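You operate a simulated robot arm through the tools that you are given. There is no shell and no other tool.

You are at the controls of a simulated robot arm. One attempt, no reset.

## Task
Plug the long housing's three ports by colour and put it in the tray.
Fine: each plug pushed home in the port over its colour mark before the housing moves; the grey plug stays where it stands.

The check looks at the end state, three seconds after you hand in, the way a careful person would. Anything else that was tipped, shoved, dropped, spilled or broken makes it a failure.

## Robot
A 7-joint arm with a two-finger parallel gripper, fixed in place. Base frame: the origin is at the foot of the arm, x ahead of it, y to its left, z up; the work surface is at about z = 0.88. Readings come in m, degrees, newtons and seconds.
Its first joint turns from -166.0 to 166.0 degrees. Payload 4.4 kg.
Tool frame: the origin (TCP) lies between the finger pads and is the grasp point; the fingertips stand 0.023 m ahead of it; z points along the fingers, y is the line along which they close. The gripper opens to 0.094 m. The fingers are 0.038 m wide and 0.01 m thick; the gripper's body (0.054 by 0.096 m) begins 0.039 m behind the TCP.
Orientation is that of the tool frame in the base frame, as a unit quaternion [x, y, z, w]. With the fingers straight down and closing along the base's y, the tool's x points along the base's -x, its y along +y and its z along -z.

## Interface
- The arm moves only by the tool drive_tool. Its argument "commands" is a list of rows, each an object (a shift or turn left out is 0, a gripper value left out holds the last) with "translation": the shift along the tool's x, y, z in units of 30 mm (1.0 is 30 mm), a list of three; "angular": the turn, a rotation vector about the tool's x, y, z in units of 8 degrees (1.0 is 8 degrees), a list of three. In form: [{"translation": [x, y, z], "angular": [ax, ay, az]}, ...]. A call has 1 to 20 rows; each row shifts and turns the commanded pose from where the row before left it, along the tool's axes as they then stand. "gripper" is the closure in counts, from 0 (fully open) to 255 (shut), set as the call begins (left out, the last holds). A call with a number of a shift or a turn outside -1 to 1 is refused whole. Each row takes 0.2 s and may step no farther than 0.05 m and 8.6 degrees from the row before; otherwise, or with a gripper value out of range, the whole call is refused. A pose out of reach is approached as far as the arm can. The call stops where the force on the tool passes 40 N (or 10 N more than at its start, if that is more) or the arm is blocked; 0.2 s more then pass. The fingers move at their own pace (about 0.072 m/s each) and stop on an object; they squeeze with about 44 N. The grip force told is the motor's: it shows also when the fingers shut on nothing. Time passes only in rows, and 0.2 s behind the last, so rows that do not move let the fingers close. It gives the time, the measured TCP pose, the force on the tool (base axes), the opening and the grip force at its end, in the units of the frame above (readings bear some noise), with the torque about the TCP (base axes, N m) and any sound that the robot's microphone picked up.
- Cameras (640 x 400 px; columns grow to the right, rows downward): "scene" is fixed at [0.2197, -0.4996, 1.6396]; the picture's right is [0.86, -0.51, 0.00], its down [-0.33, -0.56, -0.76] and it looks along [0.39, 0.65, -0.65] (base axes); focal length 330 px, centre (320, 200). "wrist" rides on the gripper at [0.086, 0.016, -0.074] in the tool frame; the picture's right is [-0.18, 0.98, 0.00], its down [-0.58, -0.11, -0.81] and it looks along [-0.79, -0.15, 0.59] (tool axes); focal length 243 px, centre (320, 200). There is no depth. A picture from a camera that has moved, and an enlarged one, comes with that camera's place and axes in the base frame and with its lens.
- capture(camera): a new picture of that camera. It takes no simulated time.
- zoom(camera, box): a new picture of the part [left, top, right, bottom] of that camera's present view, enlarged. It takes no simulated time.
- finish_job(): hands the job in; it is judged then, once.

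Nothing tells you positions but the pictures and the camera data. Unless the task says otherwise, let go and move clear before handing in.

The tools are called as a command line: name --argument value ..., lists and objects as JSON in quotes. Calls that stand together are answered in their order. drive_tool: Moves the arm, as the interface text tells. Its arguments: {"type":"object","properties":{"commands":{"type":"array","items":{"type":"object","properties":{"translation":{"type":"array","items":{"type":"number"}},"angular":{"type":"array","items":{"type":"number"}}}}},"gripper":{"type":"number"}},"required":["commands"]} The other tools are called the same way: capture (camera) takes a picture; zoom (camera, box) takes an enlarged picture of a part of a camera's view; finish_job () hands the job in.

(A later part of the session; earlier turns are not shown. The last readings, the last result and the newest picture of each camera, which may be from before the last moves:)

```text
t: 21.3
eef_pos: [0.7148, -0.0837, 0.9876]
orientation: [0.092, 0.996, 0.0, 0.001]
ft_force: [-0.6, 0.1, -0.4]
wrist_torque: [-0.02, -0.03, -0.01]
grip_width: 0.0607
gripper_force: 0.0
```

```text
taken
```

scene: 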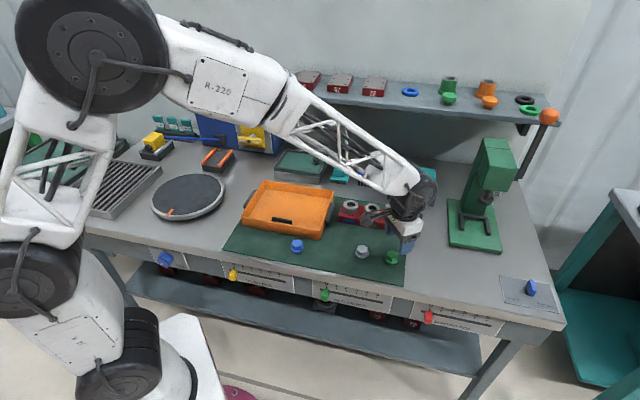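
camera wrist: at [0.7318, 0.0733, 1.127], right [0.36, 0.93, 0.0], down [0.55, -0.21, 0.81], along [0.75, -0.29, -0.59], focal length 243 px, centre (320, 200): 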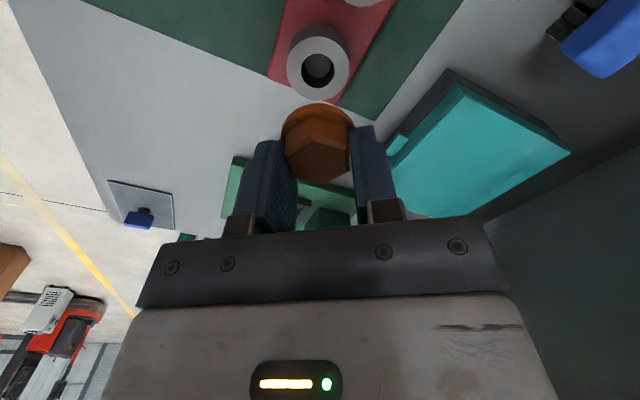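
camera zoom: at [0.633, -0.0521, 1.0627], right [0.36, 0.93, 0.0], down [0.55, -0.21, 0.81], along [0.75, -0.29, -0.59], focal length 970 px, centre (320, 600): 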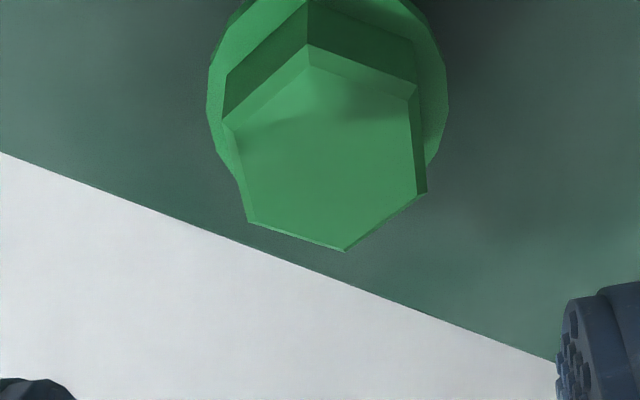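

The green plug is about 3.5 mm nearer the camera than the tool axis. I'll correct that, go down to the same height that worked for orange, and grip.

drive_tool --commands '[{"translation": [0.11, 0.06, 0]}, {"translation": [0, 0, 0.67]}, {"translation": [0, 0, 0.67]}, {"translation": [0, 0, 0.67]}, {}]'

zoom --camera "wrist" --box '[240, 80, 400, 200]'

```text
t: 22.5
eef_pos: [0.7125, -0.08, 0.9266]
orientation: [0.092, 0.996, -0.001, 0.001]
ft_force: [-0.1, 0.0, -0.1]
wrist_torque: [0.0, 0.02, 0.01]
grip_width: 0.0608
gripper_force: 0.1
```

```text
3.33 times, centred on (320, 140) of wrist
camera zoom: at [0.6301, -0.0484, 1.0017], right [0.36, 0.93, 0.0], down [0.55, -0.21, 0.81], along [0.75, -0.29, -0.59], focal length 809 px, centre (320, 400)
```

zoom: 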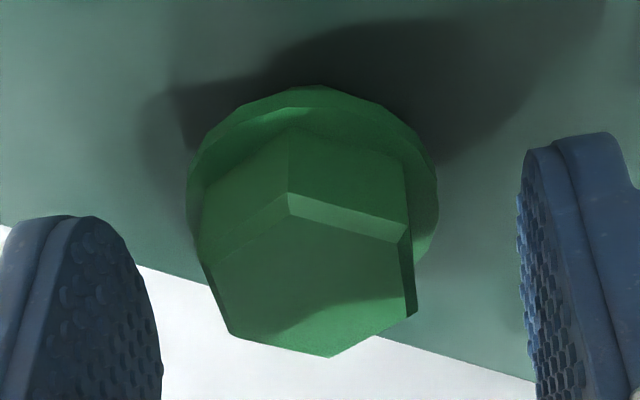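

Well placed; I'll shift about 1 mm to centre it and close.

drive_tool --commands '[{"translation": [-0.03, -0.035, 0]}, {}]'

drive_tool --commands '[{}, {}, {}, {}]' --gripper 255

zoom --camera "wrist" --box '[240, 60, 400, 180]'

```text
t: 23.1
eef_pos: [0.7131, -0.0826, 0.9274]
orientation: [0.092, 0.996, 0.0, 0.001]
ft_force: [0.1, 0.9, 0.0]
wrist_torque: [-0.01, 0.02, 0.0]
grip_width: 0.0607
gripper_force: 0.2
```

```text
t: 24.1
eef_pos: [0.7126, -0.0824, 0.9267]
orientation: [0.092, 0.996, 0.0, 0.001]
ft_force: [-0.1, -3.1, 4.4]
wrist_torque: [-0.18, 0.06, 0.0]
grip_width: 0.031
gripper_force: 44.2
```

```text
3.33 times, centred on (320, 120) of wrist
camera zoom: at [0.6307, -0.0498, 1.0025], right [0.36, 0.93, 0.0], down [0.55, -0.21, 0.81], along [0.75, -0.29, -0.59], focal length 809 px, centre (320, 467)
```

zoom: 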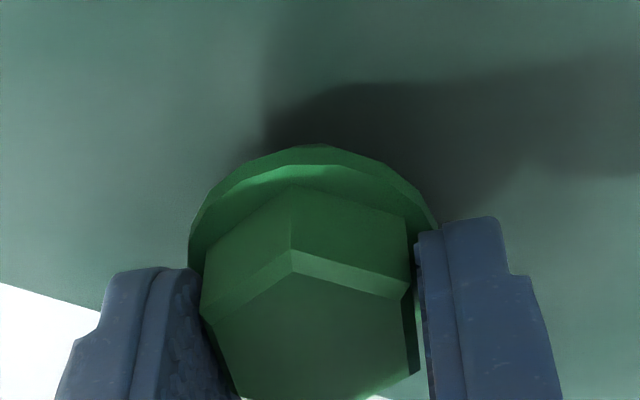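

The grasp matches the orange one almost exactly. Lifting and carrying green over the middle port, expected near (0.772, 0.0875).

drive_tool --commands '[{"translation": [0, 0, -0.5]}, {"translation": [0, 0, -0.9]}, {"translation": [0, 0, -0.9]}, {"translation": [0, 0, -0.9]}, {"translation": [0, 0, -0.9]}, {"translation": [-0.147, 0.987, 0]}, {"translation": [-0.147, 0.987, 0]}, {"translation": [-0.147, 0.987, 0]}, {"translation": [-0.147, 0.987, 0]}, {"translation": [-0.147, 0.987, 0]}, {"translation": [-0.147, 0.987, 0]}, {}, {}]'

zoom --camera "wrist" --box '[220, 10, 420, 180]'

zoom --camera "scene" --box '[335, 150, 415, 230]'

```text
t: 26.9
eef_pos: [0.7697, 0.0881, 1.0522]
orientation: [0.092, 0.996, 0.0, 0.002]
ft_force: [-0.3, -1.2, 0.0]
wrist_torque: [0.0, 0.01, 0.0]
grip_width: 0.0312
gripper_force: 44.1
```

```text
2.35 times, centred on (320, 95) of wrist
camera zoom: at [0.6872, 0.1204, 1.128], right [0.36, 0.93, 0.0], down [0.55, -0.21, 0.81], along [0.75, -0.29, -0.59], focal length 571 px, centre (320, 447)
```

zoom: 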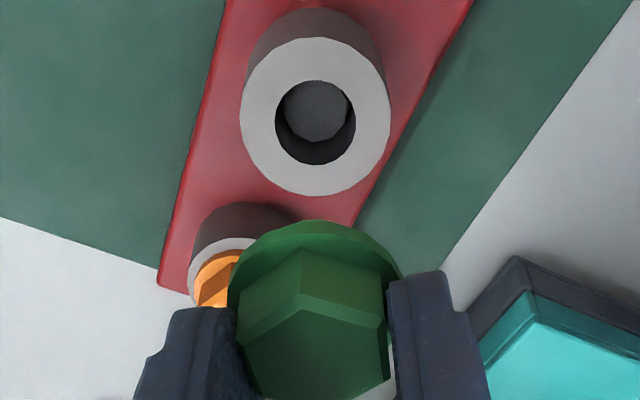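

```text
5.00 times, centred on (375, 190) of scene
camera zoom: at [0.2197, -0.4996, 1.6396], right [0.86, -0.51, 0.0], down [-0.33, -0.56, -0.76], along [0.39, 0.65, -0.65], focal length 1652 px, centre (45, 250)
```

zoom: 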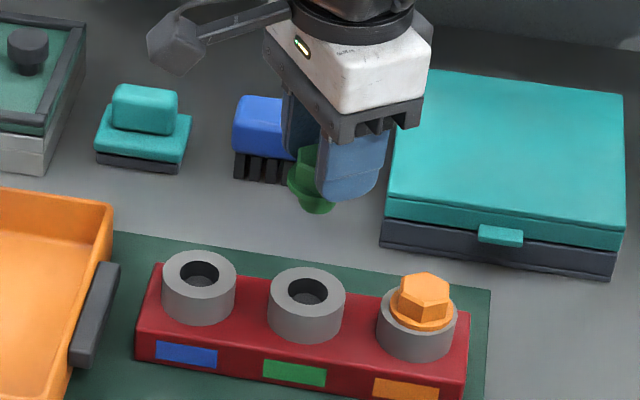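

The middle port sits about 1–2 mm forward of the plug. I'll correct and lower to just above the bore.

drive_tool --commands '[{"translation": [-0.051, -0.033, 0.5]}, {"translation": [0, 0, 0.8]}, {"translation": [0, 0, 0.8]}, {}, {}]'

zoom --camera "wrist" --box '[240, 60, 400, 180]'

zoom --camera "scene" --box '[360, 190, 400, 220]'

```text
t: 28.1
eef_pos: [0.7727, 0.0887, 0.9882]
orientation: [0.092, 0.996, 0.0, 0.0]
ft_force: [0.3, 0.6, -0.4]
wrist_torque: [-0.05, -0.01, 0.03]
grip_width: 0.0311
gripper_force: 43.5
```

```text
3.33 times, centred on (320, 120) of wrist
camera zoom: at [0.6899, 0.1194, 1.0644], right [0.36, 0.93, 0.0], down [0.55, -0.21, 0.81], along [0.75, -0.29, -0.59], focal length 809 px, centre (320, 467)
```

zoom: 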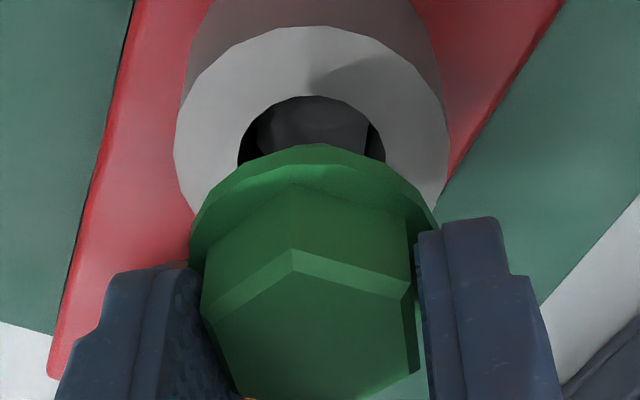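

```text
13.33 times, centred on (380, 205) of scene
camera zoom: at [0.2197, -0.4996, 1.6396], right [0.86, -0.51, 0.0], down [-0.33, -0.56, -0.76], along [0.39, 0.65, -0.65], focal length 4405 px, centre (-480, 133)
```

zoom: 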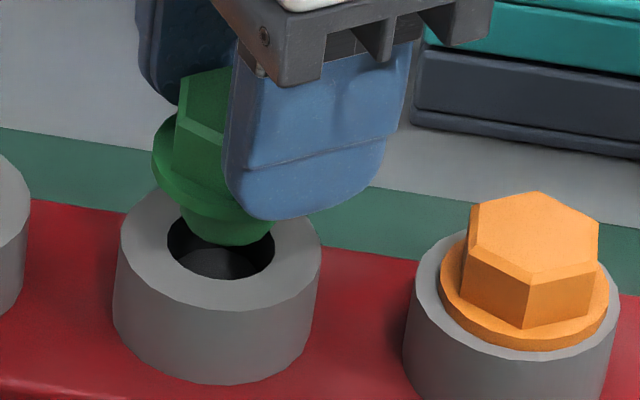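

I'm about 1 mm too far forward and 1 mm to the right. I'll correct and lower to the bore mouth.

drive_tool --commands '[{"translation": [0.039, -0.027, 0.1]}, {"translation": [0, 0, 0.1]}, {"translation": [0, 0, 0.1]}, {}, {}]'

zoom --camera "wrist" --box '[240, 60, 400, 180]'

zoom --camera "scene" --box '[360, 190, 400, 220]'

```text
t: 29.3
eef_pos: [0.7706, 0.0862, 0.9796]
orientation: [0.091, 0.996, 0.0, 0.001]
ft_force: [0.0, -0.4, -1.3]
wrist_torque: [-0.01, -0.01, -0.01]
grip_width: 0.0312
gripper_force: 44.2
```

```text
3.33 times, centred on (320, 120) of wrist
camera zoom: at [0.6886, 0.1186, 1.0548], right [0.36, 0.93, 0.0], down [0.55, -0.21, 0.81], along [0.75, -0.29, -0.59], focal length 809 px, centre (320, 467)
```

zoom: 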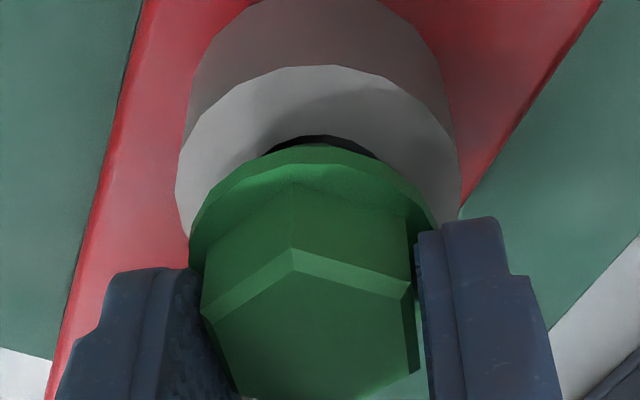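

```text
13.33 times, centred on (380, 205) of scene
camera zoom: at [0.2197, -0.4996, 1.6396], right [0.86, -0.51, 0.0], down [-0.33, -0.56, -0.76], along [0.39, 0.65, -0.65], focal length 4405 px, centre (-480, 133)
```

zoom: 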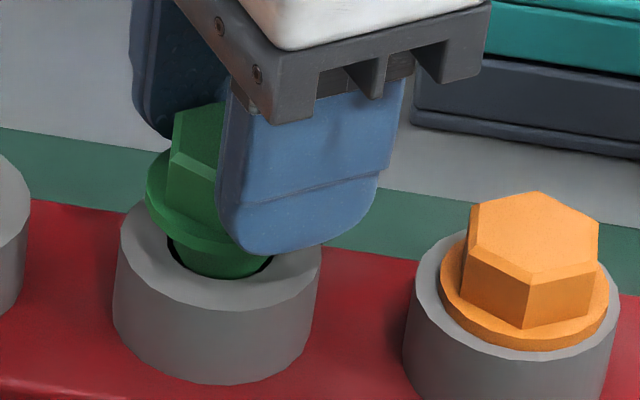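

Aligned like the orange was. I'll keep lowering into the bore while watching the force.

drive_tool --commands '[{"translation": [0, 0, 0.08]}, {"translation": [0, 0, 0.08]}, {"translation": [0, 0, 0.08]}, {}]'

zoom --camera "scene" --box '[360, 190, 400, 220]'

drive_tool --commands '[{"translation": [0, 0, 0.08]}, {"translation": [0, 0, 0.08]}, {}]'

zoom --camera "scene" --box '[360, 190, 400, 220]'

```text
t: 30.3
eef_pos: [0.7709, 0.0865, 0.9715]
orientation: [0.091, 0.996, 0.0, 0.001]
ft_force: [0.4, 0.8, -1.0]
wrist_torque: [0.02, 0.01, 0.01]
grip_width: 0.0315
gripper_force: 44.4
```

```text
13.33 times, centred on (380, 205) of scene
camera zoom: at [0.2197, -0.4996, 1.6396], right [0.86, -0.51, 0.0], down [-0.33, -0.56, -0.76], along [0.39, 0.65, -0.65], focal length 4405 px, centre (-480, 133)
```

zoom: 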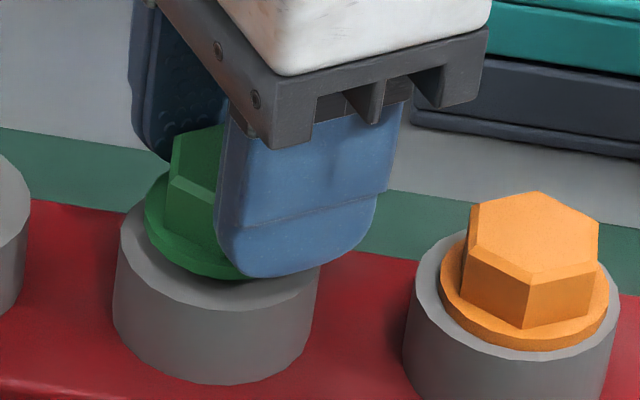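

```text
t: 31.1
eef_pos: [0.7724, 0.0869, 0.9684]
orientation: [0.092, 0.996, 0.0, 0.001]
ft_force: [0.2, -1.5, 4.2]
wrist_torque: [-0.1, 0.03, 0.01]
grip_width: 0.031
gripper_force: 44.1
```

```text
13.33 times, centred on (380, 205) of scene
camera zoom: at [0.2197, -0.4996, 1.6396], right [0.86, -0.51, 0.0], down [-0.33, -0.56, -0.76], along [0.39, 0.65, -0.65], focal length 4405 px, centre (-480, 133)
```

zoom: 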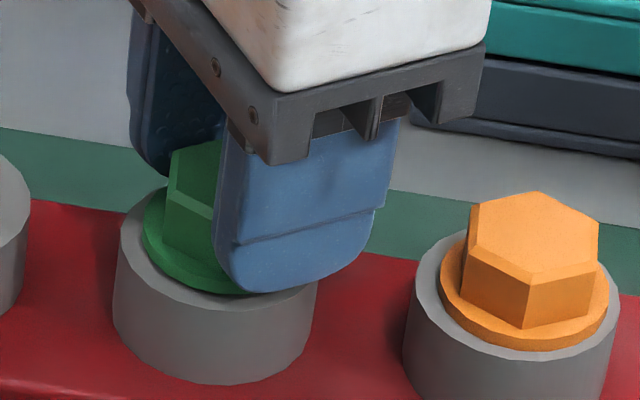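

Same light-contact signature as orange. I'll push to the hard stop.

drive_tool --commands '[{"translation": [0, 0, 0.05]}, {"translation": [0, 0, 0.05]}, {"translation": [0, 0, 0.05]}, {"translation": [0, 0, 0.05]}, {"translation": [0, 0, 0.05]}, {"translation": [0, 0, 0.05]}]'

zoom --camera "scene" --box '[360, 190, 400, 220]'

```text
t: 32.0
eef_pos: [0.7733, 0.0863, 0.9652]
orientation: [0.092, 0.996, 0.0, 0.003]
ft_force: [0.3, -0.2, 5.9]
wrist_torque: [-0.01, 0.05, -0.04]
grip_width: 0.0321
gripper_force: 43.9
stopped in row 4: the force on the tool passed its limit at 44 N (the readings are from after the stop); the commanded pose is now the measured one
```

```text
13.33 times, centred on (380, 205) of scene
camera zoom: at [0.2197, -0.4996, 1.6396], right [0.86, -0.51, 0.0], down [-0.33, -0.56, -0.76], along [0.39, 0.65, -0.65], focal length 4405 px, centre (-480, 133)
```

zoom: 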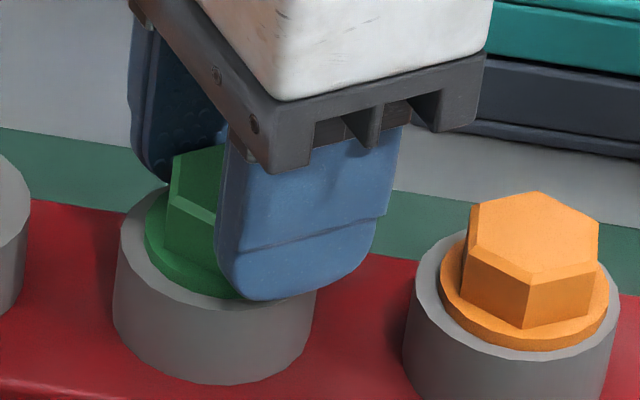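

Hard stop at 44 N. I'll release, rise, and compare its seating to the orange's.

drive_tool --commands '[{}, {}, {}]' --gripper 90

drive_tool --commands '[{"translation": [0, 0, -0.5]}, {"translation": [0, 0, -1]}, {"translation": [0, 0, -1]}, {}]'

zoom --camera "scene" --box '[360, 190, 420, 230]'

zoom --camera "wrist" --box '[240, 0, 420, 120]'

```text
t: 32.8
eef_pos: [0.7725, 0.0873, 0.9661]
orientation: [0.091, 0.996, 0.001, 0.003]
ft_force: [0.2, -0.1, 0.0]
wrist_torque: [0.0, 0.01, -0.03]
grip_width: 0.0611
gripper_force: 0.1
```

```text
t: 33.8
eef_pos: [0.7719, 0.0865, 1.0397]
orientation: [0.092, 0.996, 0.001, 0.002]
ft_force: [-0.4, 0.1, 0.6]
wrist_torque: [-0.01, 0.0, 0.01]
grip_width: 0.0607
gripper_force: 0.1
```

```text
10.00 times, centred on (390, 210) of scene
camera zoom: at [0.2197, -0.4996, 1.6396], right [0.86, -0.51, 0.0], down [-0.33, -0.56, -0.76], along [0.39, 0.65, -0.65], focal length 3304 px, centre (-380, 100)
```

zoom: 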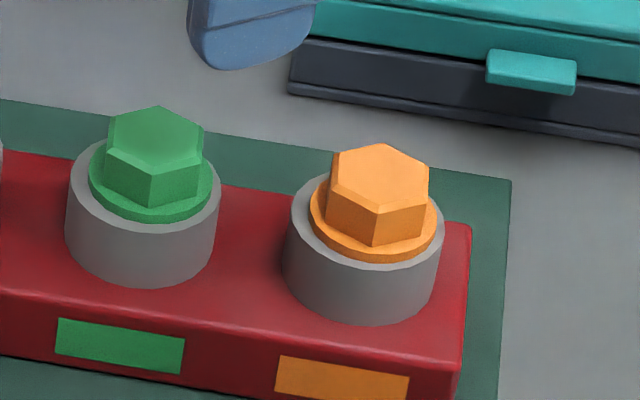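

```text
3.33 times, centred on (330, 60) of wrist
camera zoom: at [0.6889, 0.1187, 1.1144], right [0.36, 0.93, 0.0], down [0.55, -0.21, 0.81], along [0.76, -0.29, -0.59], focal length 809 px, centre (287, 667)
```

zoom: 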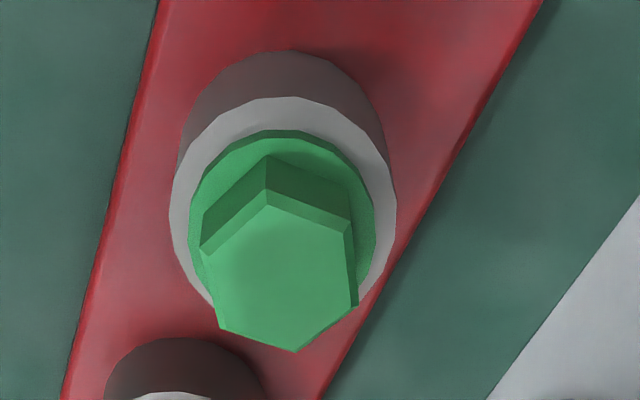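

Green and orange now sit identically flush. Next is the blue plug near (0.501, 0.093), where I'll use a narrower opening because the tray wall is close.

drive_tool --commands '[{"translation": [0.991, -0.16, 0]}, {"translation": [0.991, -0.16, 0]}, {"translation": [0.991, -0.16, 0]}, {"translation": [0.991, -0.16, 0]}, {"translation": [0.991, -0.16, 0]}, {"translation": [0.991, -0.16, 0]}, {"translation": [0.991, -0.16, 0]}, {"translation": [0.991, -0.16, 0]}, {"translation": [0.991, -0.16, 0]}, {"angular": [0, 0, 0.65]}, {"translation": [0, 0, 0.85]}, {"translation": [0, 0, 0.85]}, {}]' --gripper 132

capture --camera "wrist"

zoom --camera "wrist" --box '[240, 50, 400, 150]'

zoom --camera "scene" --box '[240, 200, 360, 275]'

```text
t: 36.6
eef_pos: [0.4997, 0.0929, 0.9867]
orientation: [0.136, 0.991, 0.0, 0.002]
ft_force: [0.9, 0.1, -0.4]
wrist_torque: [0.0, 0.02, 0.02]
grip_width: 0.0452
gripper_force: 0.1
```

```text
taken
camera wrist: at [0.4198, 0.1317, 1.0623], right [0.44, 0.9, 0.0], down [0.53, -0.26, 0.81], along [0.73, -0.36, -0.59], focal length 243 px, centre (320, 200)
```

wrist: 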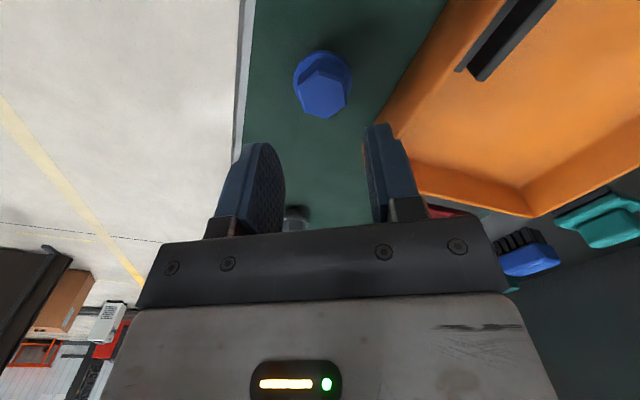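

```text
4.00 times, centred on (320, 100) of wrist
camera zoom: at [0.4198, 0.1317, 1.0623], right [0.44, 0.9, 0.0], down [0.53, -0.26, 0.81], along [0.73, -0.36, -0.59], focal length 970 px, centre (320, 600)
```

zoom: 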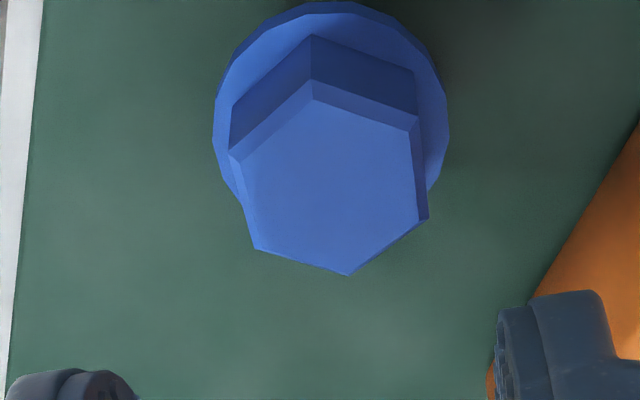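

```text
5.33 times, centred on (300, 238) of scene
camera zoom: at [0.2197, -0.4996, 1.6396], right [0.86, -0.51, 0.0], down [-0.33, -0.56, -0.76], along [0.39, 0.65, -0.65], focal length 1762 px, centre (427, 0)
```

zoom: 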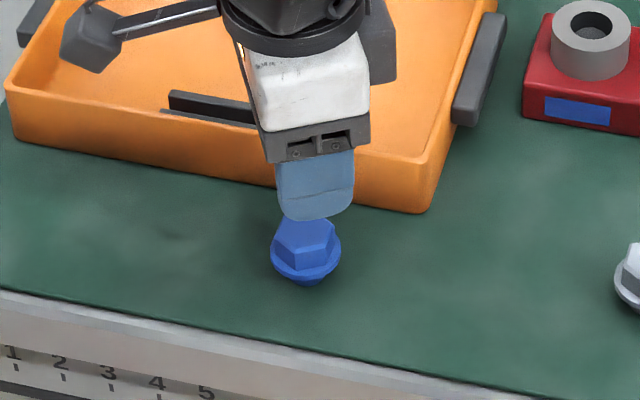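

The blue plug is centred within a millimetre, and there's a fair gap between the fingers and the tray. Going down and gripping.

drive_tool --commands '[{"translation": [-0.02, 0.0, 0.66]}, {"translation": [0, 0, 0.66]}, {"translation": [0, 0, 0.66]}, {}, {}]'

zoom --camera "wrist" --box '[240, 60, 400, 180]'

zoom --camera "scene" --box '[240, 200, 360, 275]'

```text
t: 37.8
eef_pos: [0.5009, 0.0935, 0.9266]
orientation: [0.137, 0.991, 0.001, 0.002]
ft_force: [-0.1, 0.2, -0.2]
wrist_torque: [0.03, 0.02, -0.02]
grip_width: 0.0452
gripper_force: 0.1
```

```text
3.33 times, centred on (320, 120) of wrist
camera zoom: at [0.4209, 0.1326, 1.0015], right [0.44, 0.9, 0.0], down [0.53, -0.26, 0.81], along [0.73, -0.36, -0.59], focal length 809 px, centre (320, 467)
```

zoom: 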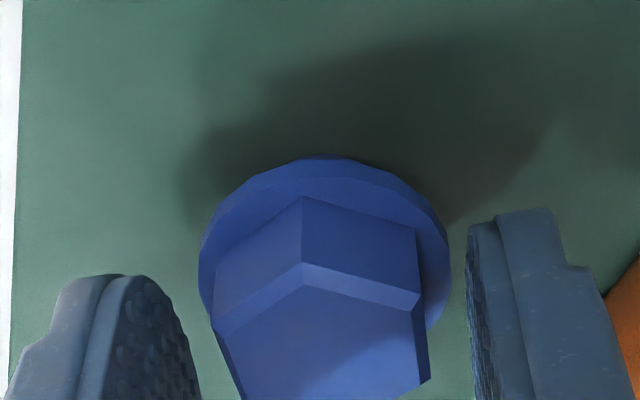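

```text
5.33 times, centred on (300, 238) of scene
camera zoom: at [0.2197, -0.4996, 1.6396], right [0.86, -0.51, 0.0], down [-0.33, -0.56, -0.76], along [0.39, 0.65, -0.65], focal length 1762 px, centre (427, 0)
```

zoom: 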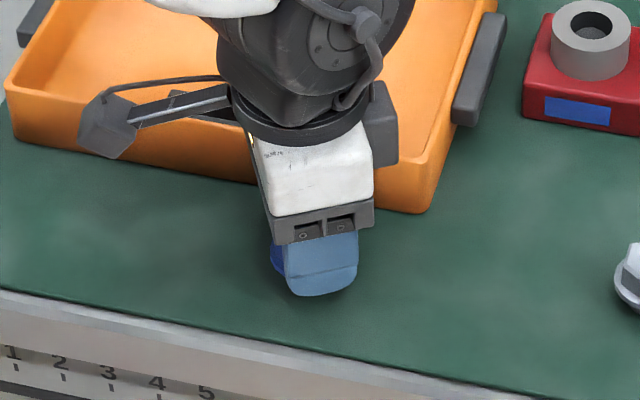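

The plug is about 2 mm forward of where the others sat; I'll shift by that and close.

drive_tool --commands '[{"translation": [-0.066, -0.012, 0]}, {}]'

drive_tool --commands '[{}, {}, {}, {}]' --gripper 255

zoom --camera "wrist" --box '[240, 60, 400, 180]'

```text
t: 38.4
eef_pos: [0.5019, 0.0926, 0.9265]
orientation: [0.137, 0.991, 0.0, 0.002]
ft_force: [0.1, 0.6, 0.0]
wrist_torque: [0.01, -0.02, -0.01]
grip_width: 0.0455
gripper_force: 0.0
```

```text
t: 39.4
eef_pos: [0.5037, 0.0923, 0.9275]
orientation: [0.137, 0.991, 0.001, 0.003]
ft_force: [0.8, -2.3, 5.8]
wrist_torque: [-0.01, -0.01, -0.03]
grip_width: 0.0319
gripper_force: 44.7
```

```text
3.33 times, centred on (320, 120) of wrist
camera zoom: at [0.4233, 0.1314, 1.0021], right [0.44, 0.9, 0.0], down [0.53, -0.26, 0.81], along [0.73, -0.36, -0.59], focal length 809 px, centre (320, 467)
```

zoom: 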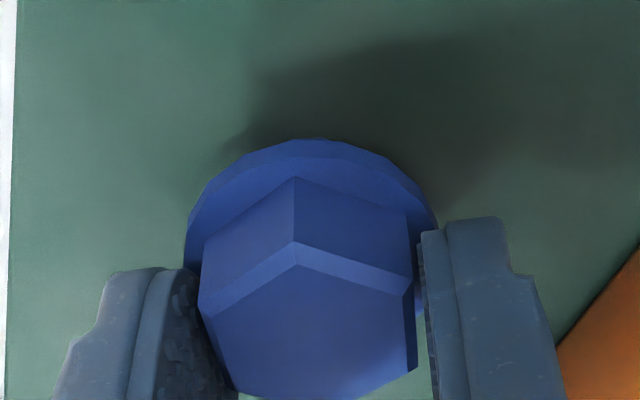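

Blue is gripped on its hex. I'll lift, turn back to the earlier yaw and carry it over the left port.

drive_tool --commands '[{"translation": [0, 0, -0.5]}, {"translation": [0, 0, -0.9]}, {"translation": [0, 0, -0.9]}, {"translation": [0, 0, -0.9]}, {"translation": [0, 0, -0.9]}, {"angular": [0, 0, -0.65]}, {"translation": [-0.873, 0.344, 0]}, {"translation": [-0.873, 0.344, 0]}, {"translation": [-0.873, 0.344, 0]}, {"translation": [-0.873, 0.344, 0]}, {"translation": [-0.873, 0.344, 0]}, {"translation": [-0.873, 0.344, 0]}, {"translation": [-0.873, 0.344, 0]}, {"translation": [-0.873, 0.344, 0]}, {}, {}]'

zoom --camera "wrist" --box '[220, 10, 420, 180]'

zoom --camera "scene" --box '[325, 150, 405, 230]'

```text
t: 42.8
eef_pos: [0.7237, 0.1343, 1.0516]
orientation: [0.092, 0.996, 0.0, 0.003]
ft_force: [-0.3, -0.9, -0.1]
wrist_torque: [-0.04, 0.01, 0.02]
grip_width: 0.032
gripper_force: 43.9
```

```text
2.35 times, centred on (320, 95) of wrist
camera zoom: at [0.6414, 0.1668, 1.1266], right [0.36, 0.93, 0.0], down [0.55, -0.21, 0.81], along [0.76, -0.29, -0.59], focal length 571 px, centre (320, 447)
```

zoom: 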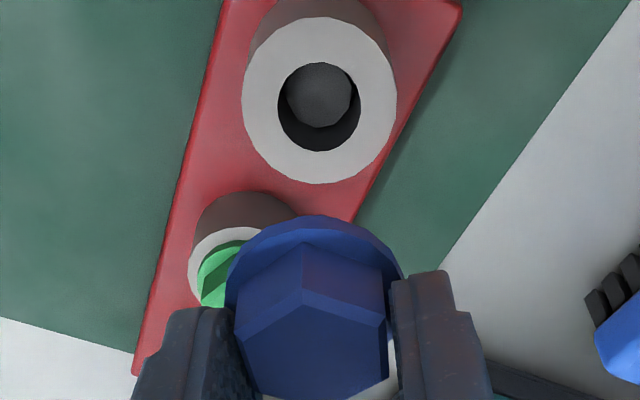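

```text
5.00 times, centred on (365, 190) of scene
camera zoom: at [0.2197, -0.4996, 1.6396], right [0.86, -0.51, 0.0], down [-0.33, -0.56, -0.76], along [0.39, 0.65, -0.65], focal length 1652 px, centre (95, 250)
```

zoom: 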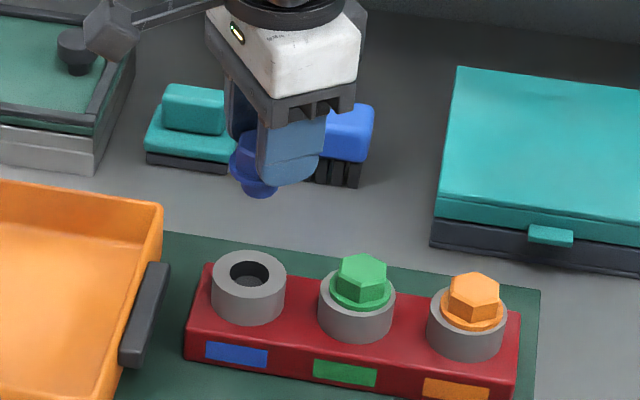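

The left port is a couple of millimetres nearer than the plug. I'll correct and lower to just above the bore.

drive_tool --commands '[{"translation": [0.062, 0.032, 0.5]}, {"translation": [0, 0, 0.8]}, {"translation": [0, 0, 0.8]}, {}, {}]'

zoom --camera "wrist" --box '[240, 60, 400, 180]'

zoom --camera "scene" --box '[340, 185, 380, 215]'

```text
t: 44.0
eef_pos: [0.7231, 0.138, 0.9883]
orientation: [0.091, 0.996, 0.0, 0.002]
ft_force: [0.3, 0.5, -1.2]
wrist_torque: [0.04, -0.04, -0.01]
grip_width: 0.0321
gripper_force: 44.1
```

```text
3.33 times, centred on (320, 120) of wrist
camera zoom: at [0.6406, 0.1686, 1.0628], right [0.36, 0.93, 0.0], down [0.55, -0.21, 0.81], along [0.76, -0.29, -0.59], focal length 809 px, centre (320, 467)
```

zoom: 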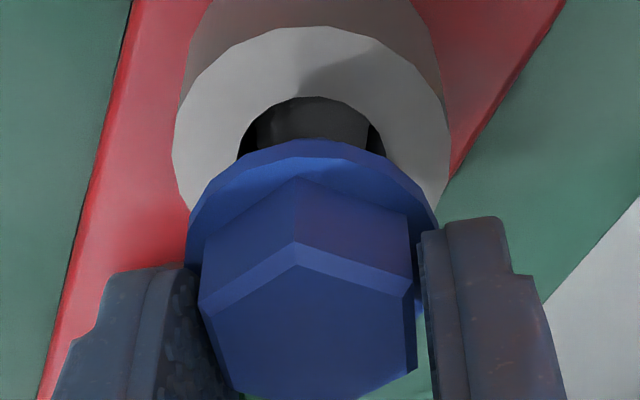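

```text
13.33 times, centred on (360, 200) of scene
camera zoom: at [0.2197, -0.4996, 1.6396], right [0.86, -0.51, 0.0], down [-0.33, -0.56, -0.76], along [0.39, 0.65, -0.65], focal length 4405 px, centre (-213, 200)
```

zoom: 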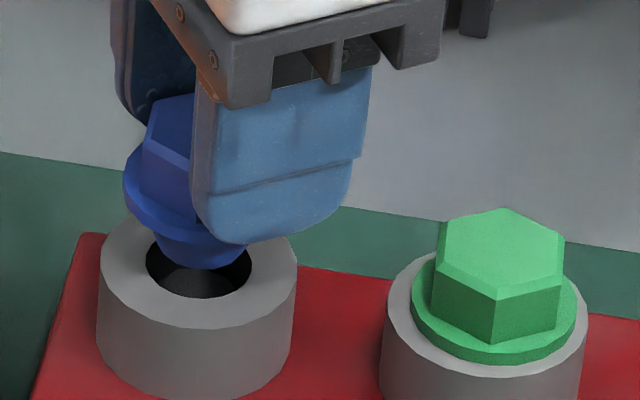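

Alignment is within a millimetre. A small correction, then down to the bore mouth.

drive_tool --commands '[{"translation": [0.022, -0.01, 0.1]}, {"translation": [0, 0, 0.1]}, {"translation": [0, 0, 0.1]}, {}, {}]'

zoom --camera "wrist" --box '[240, 60, 400, 180]'

zoom --camera "scene" --box '[340, 185, 380, 215]'

```text
t: 45.2
eef_pos: [0.7217, 0.1363, 0.9803]
orientation: [0.092, 0.996, 0.001, 0.003]
ft_force: [-0.4, -0.6, -0.9]
wrist_torque: [0.01, -0.03, -0.03]
grip_width: 0.032
gripper_force: 44.4
```

```text
3.33 times, centred on (320, 120) of wrist
camera zoom: at [0.6397, 0.168, 1.0546], right [0.36, 0.93, 0.0], down [0.55, -0.21, 0.81], along [0.76, -0.29, -0.59], focal length 809 px, centre (320, 467)
```

zoom: 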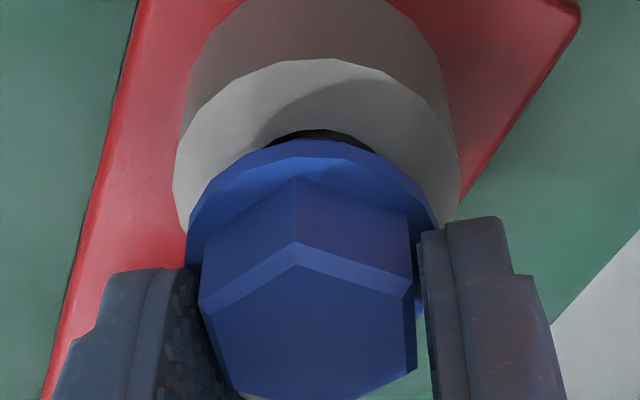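

```text
13.33 times, centred on (360, 200) of scene
camera zoom: at [0.2197, -0.4996, 1.6396], right [0.86, -0.51, 0.0], down [-0.33, -0.56, -0.76], along [0.39, 0.65, -0.65], focal length 4405 px, centre (-213, 200)
```

zoom: 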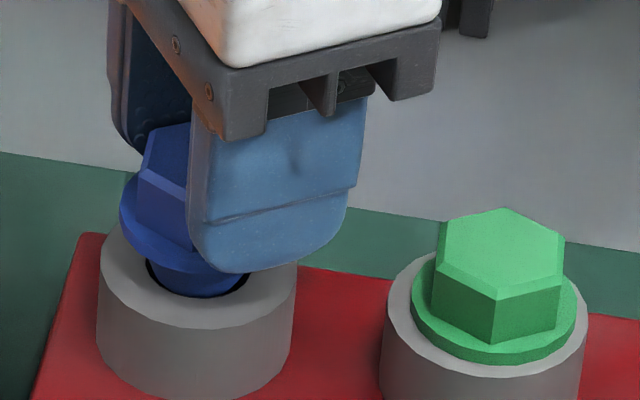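

The stem sits inside the bore mouth with slivers of dark on both sides. Continuing down.

drive_tool --commands '[{"translation": [0, 0, 0.08]}, {"translation": [0, 0, 0.08]}, {"translation": [0, 0, 0.08]}, {}]'

drive_tool --commands '[{"translation": [0, 0, 0.08]}, {"translation": [0, 0, 0.06]}, {}]'

zoom --camera "scene" --box '[340, 185, 380, 215]'

```text
t: 46.2
eef_pos: [0.7228, 0.1358, 0.9718]
orientation: [0.092, 0.996, 0.001, 0.003]
ft_force: [0.0, 0.8, -0.2]
wrist_torque: [0.0, 0.06, -0.02]
grip_width: 0.0321
gripper_force: 44.0
```

```text
t: 47.0
eef_pos: [0.7223, 0.1357, 0.9679]
orientation: [0.092, 0.996, 0.0, 0.003]
ft_force: [-0.3, 0.7, 3.5]
wrist_torque: [0.06, 0.01, -0.03]
grip_width: 0.0323
gripper_force: 43.9
```

```text
13.33 times, centred on (360, 200) of scene
camera zoom: at [0.2197, -0.4996, 1.6396], right [0.86, -0.51, 0.0], down [-0.33, -0.56, -0.76], along [0.39, 0.65, -0.65], focal length 4405 px, centre (-213, 200)
```

zoom: 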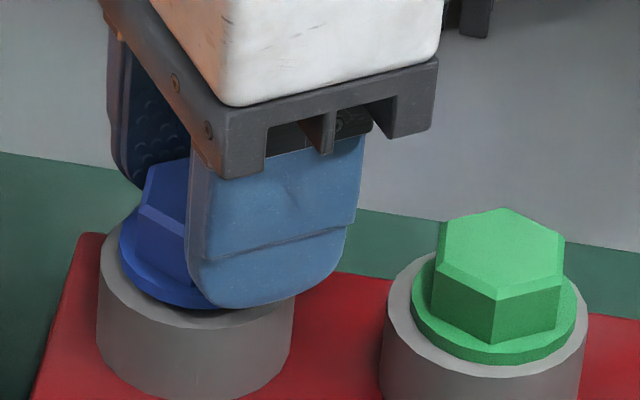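

Same signature again. Pushing to the hard stop, then releasing and checking.

drive_tool --commands '[{"translation": [0, 0, 0.05]}, {"translation": [0, 0, 0.05]}, {"translation": [0, 0, 0.05]}, {"translation": [0, 0, 0.05]}, {"translation": [0, 0, 0.05]}, {"translation": [0, 0, 0.05]}]'

drive_tool --commands '[{}, {}, {}]' --gripper 90

drive_tool --commands '[{"translation": [0, 0, -0.5]}, {"translation": [0, 0, -1]}, {"translation": [0, 0, -1]}, {}]'

zoom --camera "scene" --box '[330, 180, 420, 240]'

zoom --camera "scene" --box '[340, 185, 400, 225]'

capture --camera "wrist"

```text
t: 48.1
eef_pos: [0.7237, 0.1353, 0.9661]
orientation: [0.091, 0.996, 0.002, 0.005]
ft_force: [-1.8, 1.2, 4.0]
wrist_torque: [0.04, 0.1, -0.04]
grip_width: 0.032
gripper_force: 43.8
stopped in row 5: the force on the tool passed its limit at 44 N (the readings are from after the stop); the commanded pose is now the measured one
```

```text
t: 48.9
eef_pos: [0.724, 0.1367, 0.9645]
orientation: [0.09, 0.996, 0.001, 0.004]
ft_force: [-0.5, 0.2, -0.1]
wrist_torque: [0.0, -0.04, -0.05]
grip_width: 0.0607
gripper_force: 0.0
```

```text
t: 49.9
eef_pos: [0.7235, 0.1368, 1.0396]
orientation: [0.092, 0.996, 0.002, 0.004]
ft_force: [0.4, -0.4, 0.7]
wrist_torque: [-0.02, 0.0, 0.0]
grip_width: 0.061
gripper_force: 0.0
```

```text
6.67 times, centred on (375, 210) of scene
camera zoom: at [0.2197, -0.4996, 1.6396], right [0.86, -0.51, 0.0], down [-0.33, -0.56, -0.76], along [0.39, 0.65, -0.65], focal length 2203 px, centre (-47, 133)
```

zoom: 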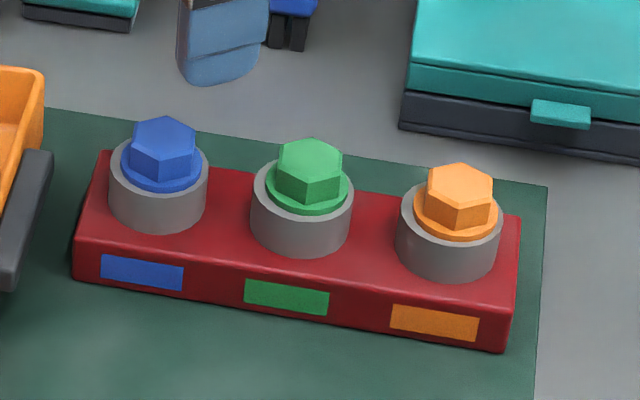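

```text
10.00 times, centred on (370, 205) of scene
camera zoom: at [0.2197, -0.4996, 1.6396], right [0.86, -0.51, 0.0], down [-0.33, -0.56, -0.76], along [0.39, 0.65, -0.65], focal length 3304 px, centre (-180, 150)
```

zoom: 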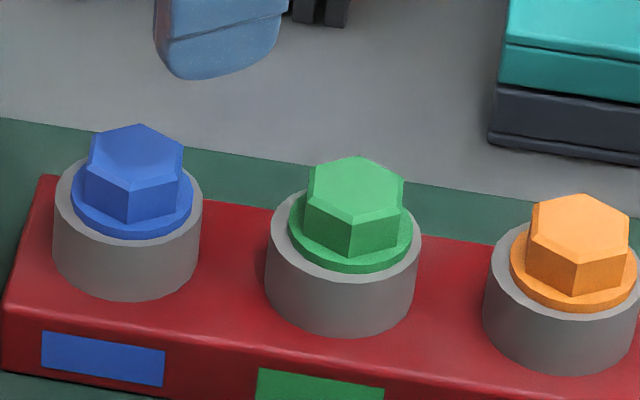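

```text
taken
camera wrist: at [0.6403, 0.1682, 1.1149], right [0.36, 0.93, 0.0], down [0.54, -0.21, 0.81], along [0.76, -0.29, -0.59], focal length 243 px, centre (320, 200)
```

wrist: 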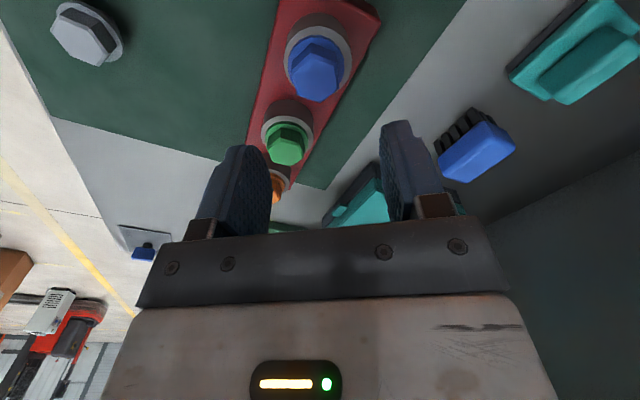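

All three plugs sit flush over their marks. Now I'll turn the gripper square to the housing (fingers across its width) above the middle plug, with the fingers fully open.

drive_tool --commands '[{"angular": [0.034, 0.058, 0]}, {"translation": [-0.636, -0.447, -0.3]}, {"translation": [-0.636, -0.447, 0]}, {"translation": [-0.636, -0.447, 0]}, {"angular": [0, 0, 0.862]}, {"angular": [0, 0, 0.862]}, {"angular": [0, 0, 0.862]}, {"angular": [0, 0, 0.862]}, {"angular": [0, 0, 0.862]}, {}, {}]' --gripper 0

capture --camera "wrist"

zoom --camera "wrist" --box '[200, 0, 440, 150]'

zoom --camera "scene" --box '[320, 130, 430, 240]'

```text
t: 52.3
eef_pos: [0.7739, 0.087, 1.0487]
orientation: [0.383, 0.924, -0.002, 0.001]
ft_force: [0.1, -0.3, -0.1]
wrist_torque: [0.01, -0.02, -0.02]
grip_width: 0.094
gripper_force: 0.0
```

```text
taken
camera wrist: at [0.7226, 0.1588, 1.1241], right [0.83, 0.56, 0.0], down [0.33, -0.49, 0.81], along [0.46, -0.67, -0.59], focal length 243 px, centre (320, 200)
```

wrist: 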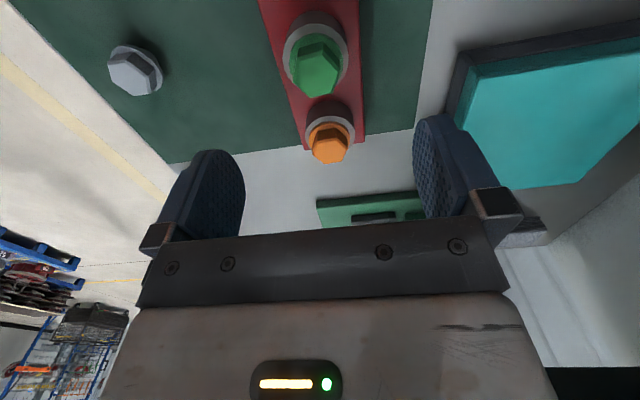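

```text
2.67 times, centred on (320, 75) of wrist
camera zoom: at [0.7226, 0.1588, 1.1241], right [0.83, 0.56, 0.0], down [0.33, -0.49, 0.81], along [0.46, -0.67, -0.59], focal length 647 px, centre (320, 533)
```

zoom: 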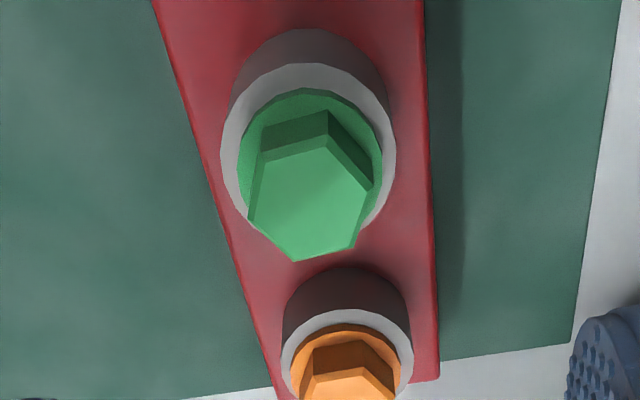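

```text
3.64 times, centred on (375, 185) of scene
camera zoom: at [0.2197, -0.4996, 1.6396], right [0.86, -0.51, 0.0], down [-0.33, -0.56, -0.76], along [0.39, 0.65, -0.65], focal length 1201 px, centre (120, 254)
```

zoom: 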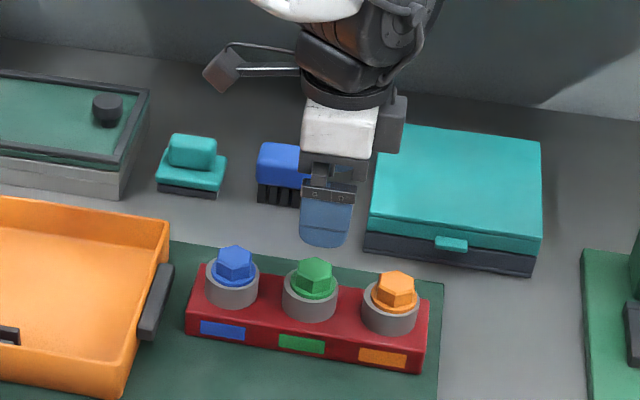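

The gripper is parallel to the housing and about 2–3 mm off centre. I'll correct and descend with open fingers straddling the body.

drive_tool --commands '[{"translation": [0.075, -0.06, 0.5]}, {"translation": [0, 0, 0.9]}, {"translation": [0, 0, 0.9]}, {"translation": [0, 0, 0.9]}, {}, {}]'

capture --camera "wrist"

zoom --camera "scene" --box '[330, 170, 420, 235]'

```text
t: 53.7
eef_pos: [0.7691, 0.0838, 0.952]
orientation: [0.383, 0.924, -0.001, 0.0]
ft_force: [0.2, 0.0, 0.5]
wrist_torque: [-0.02, 0.0, 0.03]
grip_width: 0.0942
gripper_force: 0.0
```

```text
taken
camera wrist: at [0.7199, 0.1584, 1.0275], right [0.82, 0.57, 0.0], down [0.33, -0.49, 0.81], along [0.46, -0.67, -0.59], focal length 243 px, centre (320, 200)
```

wrist: 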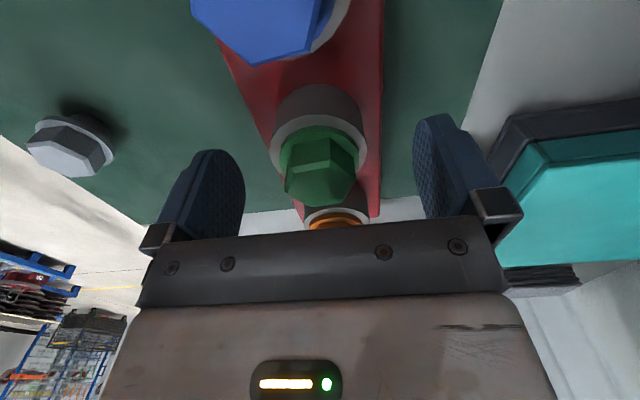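

```text
6.15 times, centred on (375, 202) of scene
camera zoom: at [0.2197, -0.4996, 1.6396], right [0.86, -0.51, 0.0], down [-0.33, -0.56, -0.76], along [0.39, 0.65, -0.65], focal length 2033 px, centre (-18, 185)
```

zoom: 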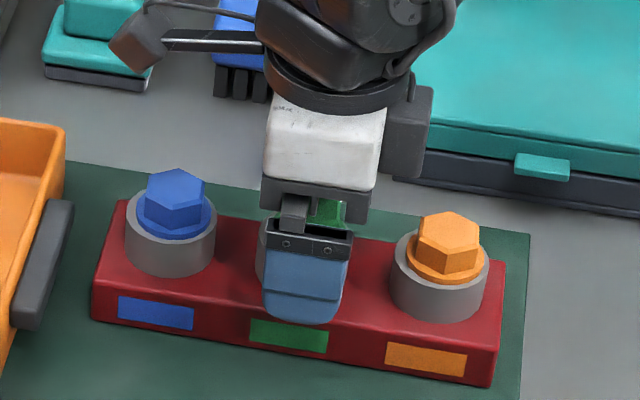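

The fingers straddle the body with room on both sides and the camera clears the blue plug. I'll lower to grip height, keeping the palm above the middle plug head.

drive_tool --commands '[{"translation": [0, 0, 0.4]}, {"translation": [0, 0, 0.4]}, {"translation": [0, 0, 0.2]}, {}]'

zoom --camera "scene" --box '[345, 175, 405, 225]'

capture --camera "wrist"

```text
t: 54.7
eef_pos: [0.7695, 0.0863, 0.9227]
orientation: [0.382, 0.924, -0.001, 0.0]
ft_force: [-0.2, 0.3, 0.2]
wrist_torque: [0.02, 0.02, 0.04]
grip_width: 0.0942
gripper_force: 0.1
```

```text
8.00 times, centred on (375, 200) of scene
camera zoom: at [0.2197, -0.4996, 1.6396], right [0.86, -0.51, 0.0], down [-0.33, -0.56, -0.76], along [0.39, 0.65, -0.65], focal length 2643 px, centre (-120, 200)
```

zoom: 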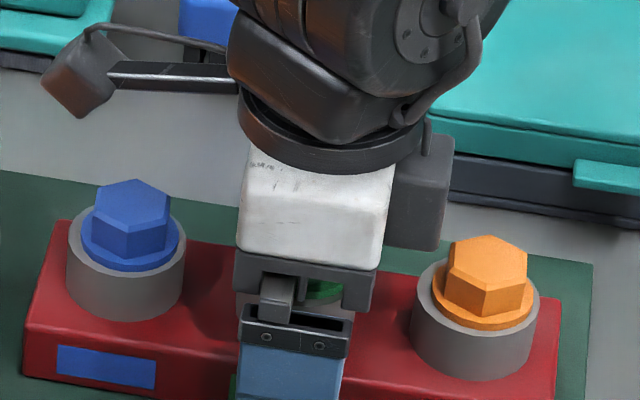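

```text
taken
camera wrist: at [0.7192, 0.1585, 0.9974], right [0.82, 0.57, 0.0], down [0.33, -0.49, 0.81], along [0.46, -0.67, -0.59], focal length 243 px, centre (320, 200)
```

wrist: 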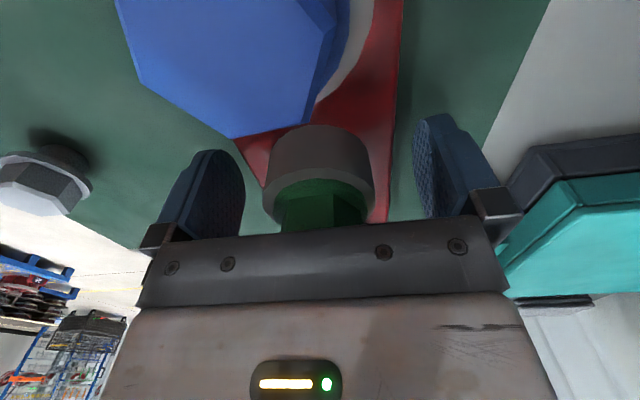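

About 6 mm more to go down; then I'll close gently on the body.

drive_tool --commands '[{"translation": [0, 0, 0.1]}, {"translation": [0, 0, 0.09]}, {}]'

zoom --camera "scene" --box '[345, 185, 405, 235]'

```text
t: 55.5
eef_pos: [0.7699, 0.0854, 0.9168]
orientation: [0.383, 0.924, 0.0, 0.001]
ft_force: [-0.6, -0.2, 24.6]
wrist_torque: [0.16, 0.03, 0.01]
grip_width: 0.0943
gripper_force: 0.2
```

```text
8.00 times, centred on (375, 210) of scene
camera zoom: at [0.2197, -0.4996, 1.6396], right [0.86, -0.51, 0.0], down [-0.33, -0.56, -0.76], along [0.39, 0.65, -0.65], focal length 2643 px, centre (-120, 120)
```

zoom: 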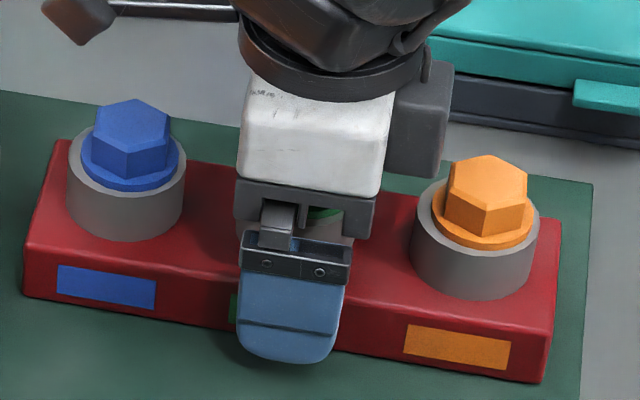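

24 N: the palm just touched the middle plug head, pressing it inward, which does no harm. I'll back up about 2.5 mm and close on the body.

drive_tool --commands '[{"translation": [0, 0, -0.09]}, {}]'

drive_tool --commands '[{}, {}, {}, {}]' --gripper 255

zoom --camera "scene" --box '[335, 185, 415, 240]'

capture --camera "wrist"

```text
t: 56.1
eef_pos: [0.7699, 0.0859, 0.9175]
orientation: [0.382, 0.924, 0.0, 0.0]
ft_force: [1.1, -1.9, 7.6]
wrist_torque: [0.09, 0.02, 0.0]
grip_width: 0.0943
gripper_force: 0.1
```

```text
t: 57.1
eef_pos: [0.7695, 0.0866, 0.9182]
orientation: [0.382, 0.924, -0.001, 0.0]
ft_force: [-8.5, -2.6, 1.7]
wrist_torque: [0.02, -0.12, -0.07]
grip_width: 0.07
gripper_force: 44.6
```

```text
7.27 times, centred on (375, 212) of scene
camera zoom: at [0.2197, -0.4996, 1.6396], right [0.86, -0.51, 0.0], down [-0.33, -0.56, -0.76], along [0.39, 0.65, -0.65], focal length 2403 px, centre (-80, 109)
```

zoom: 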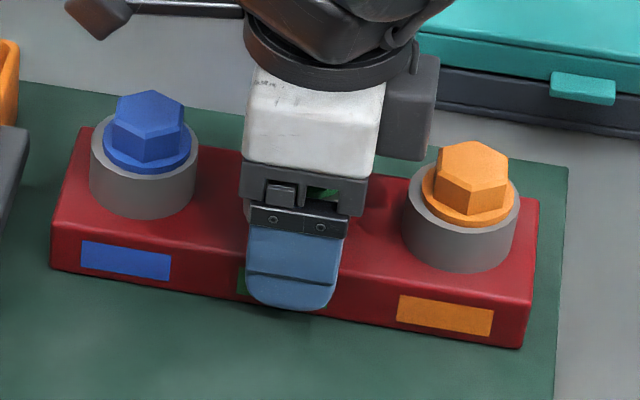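

```text
taken
camera wrist: at [0.7191, 0.1591, 0.994], right [0.82, 0.57, 0.0], down [0.34, -0.49, 0.81], along [0.46, -0.67, -0.59], focal length 243 px, centre (320, 200)
```

wrist: 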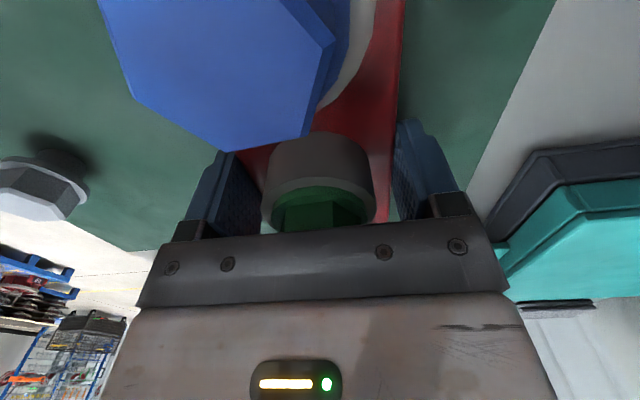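

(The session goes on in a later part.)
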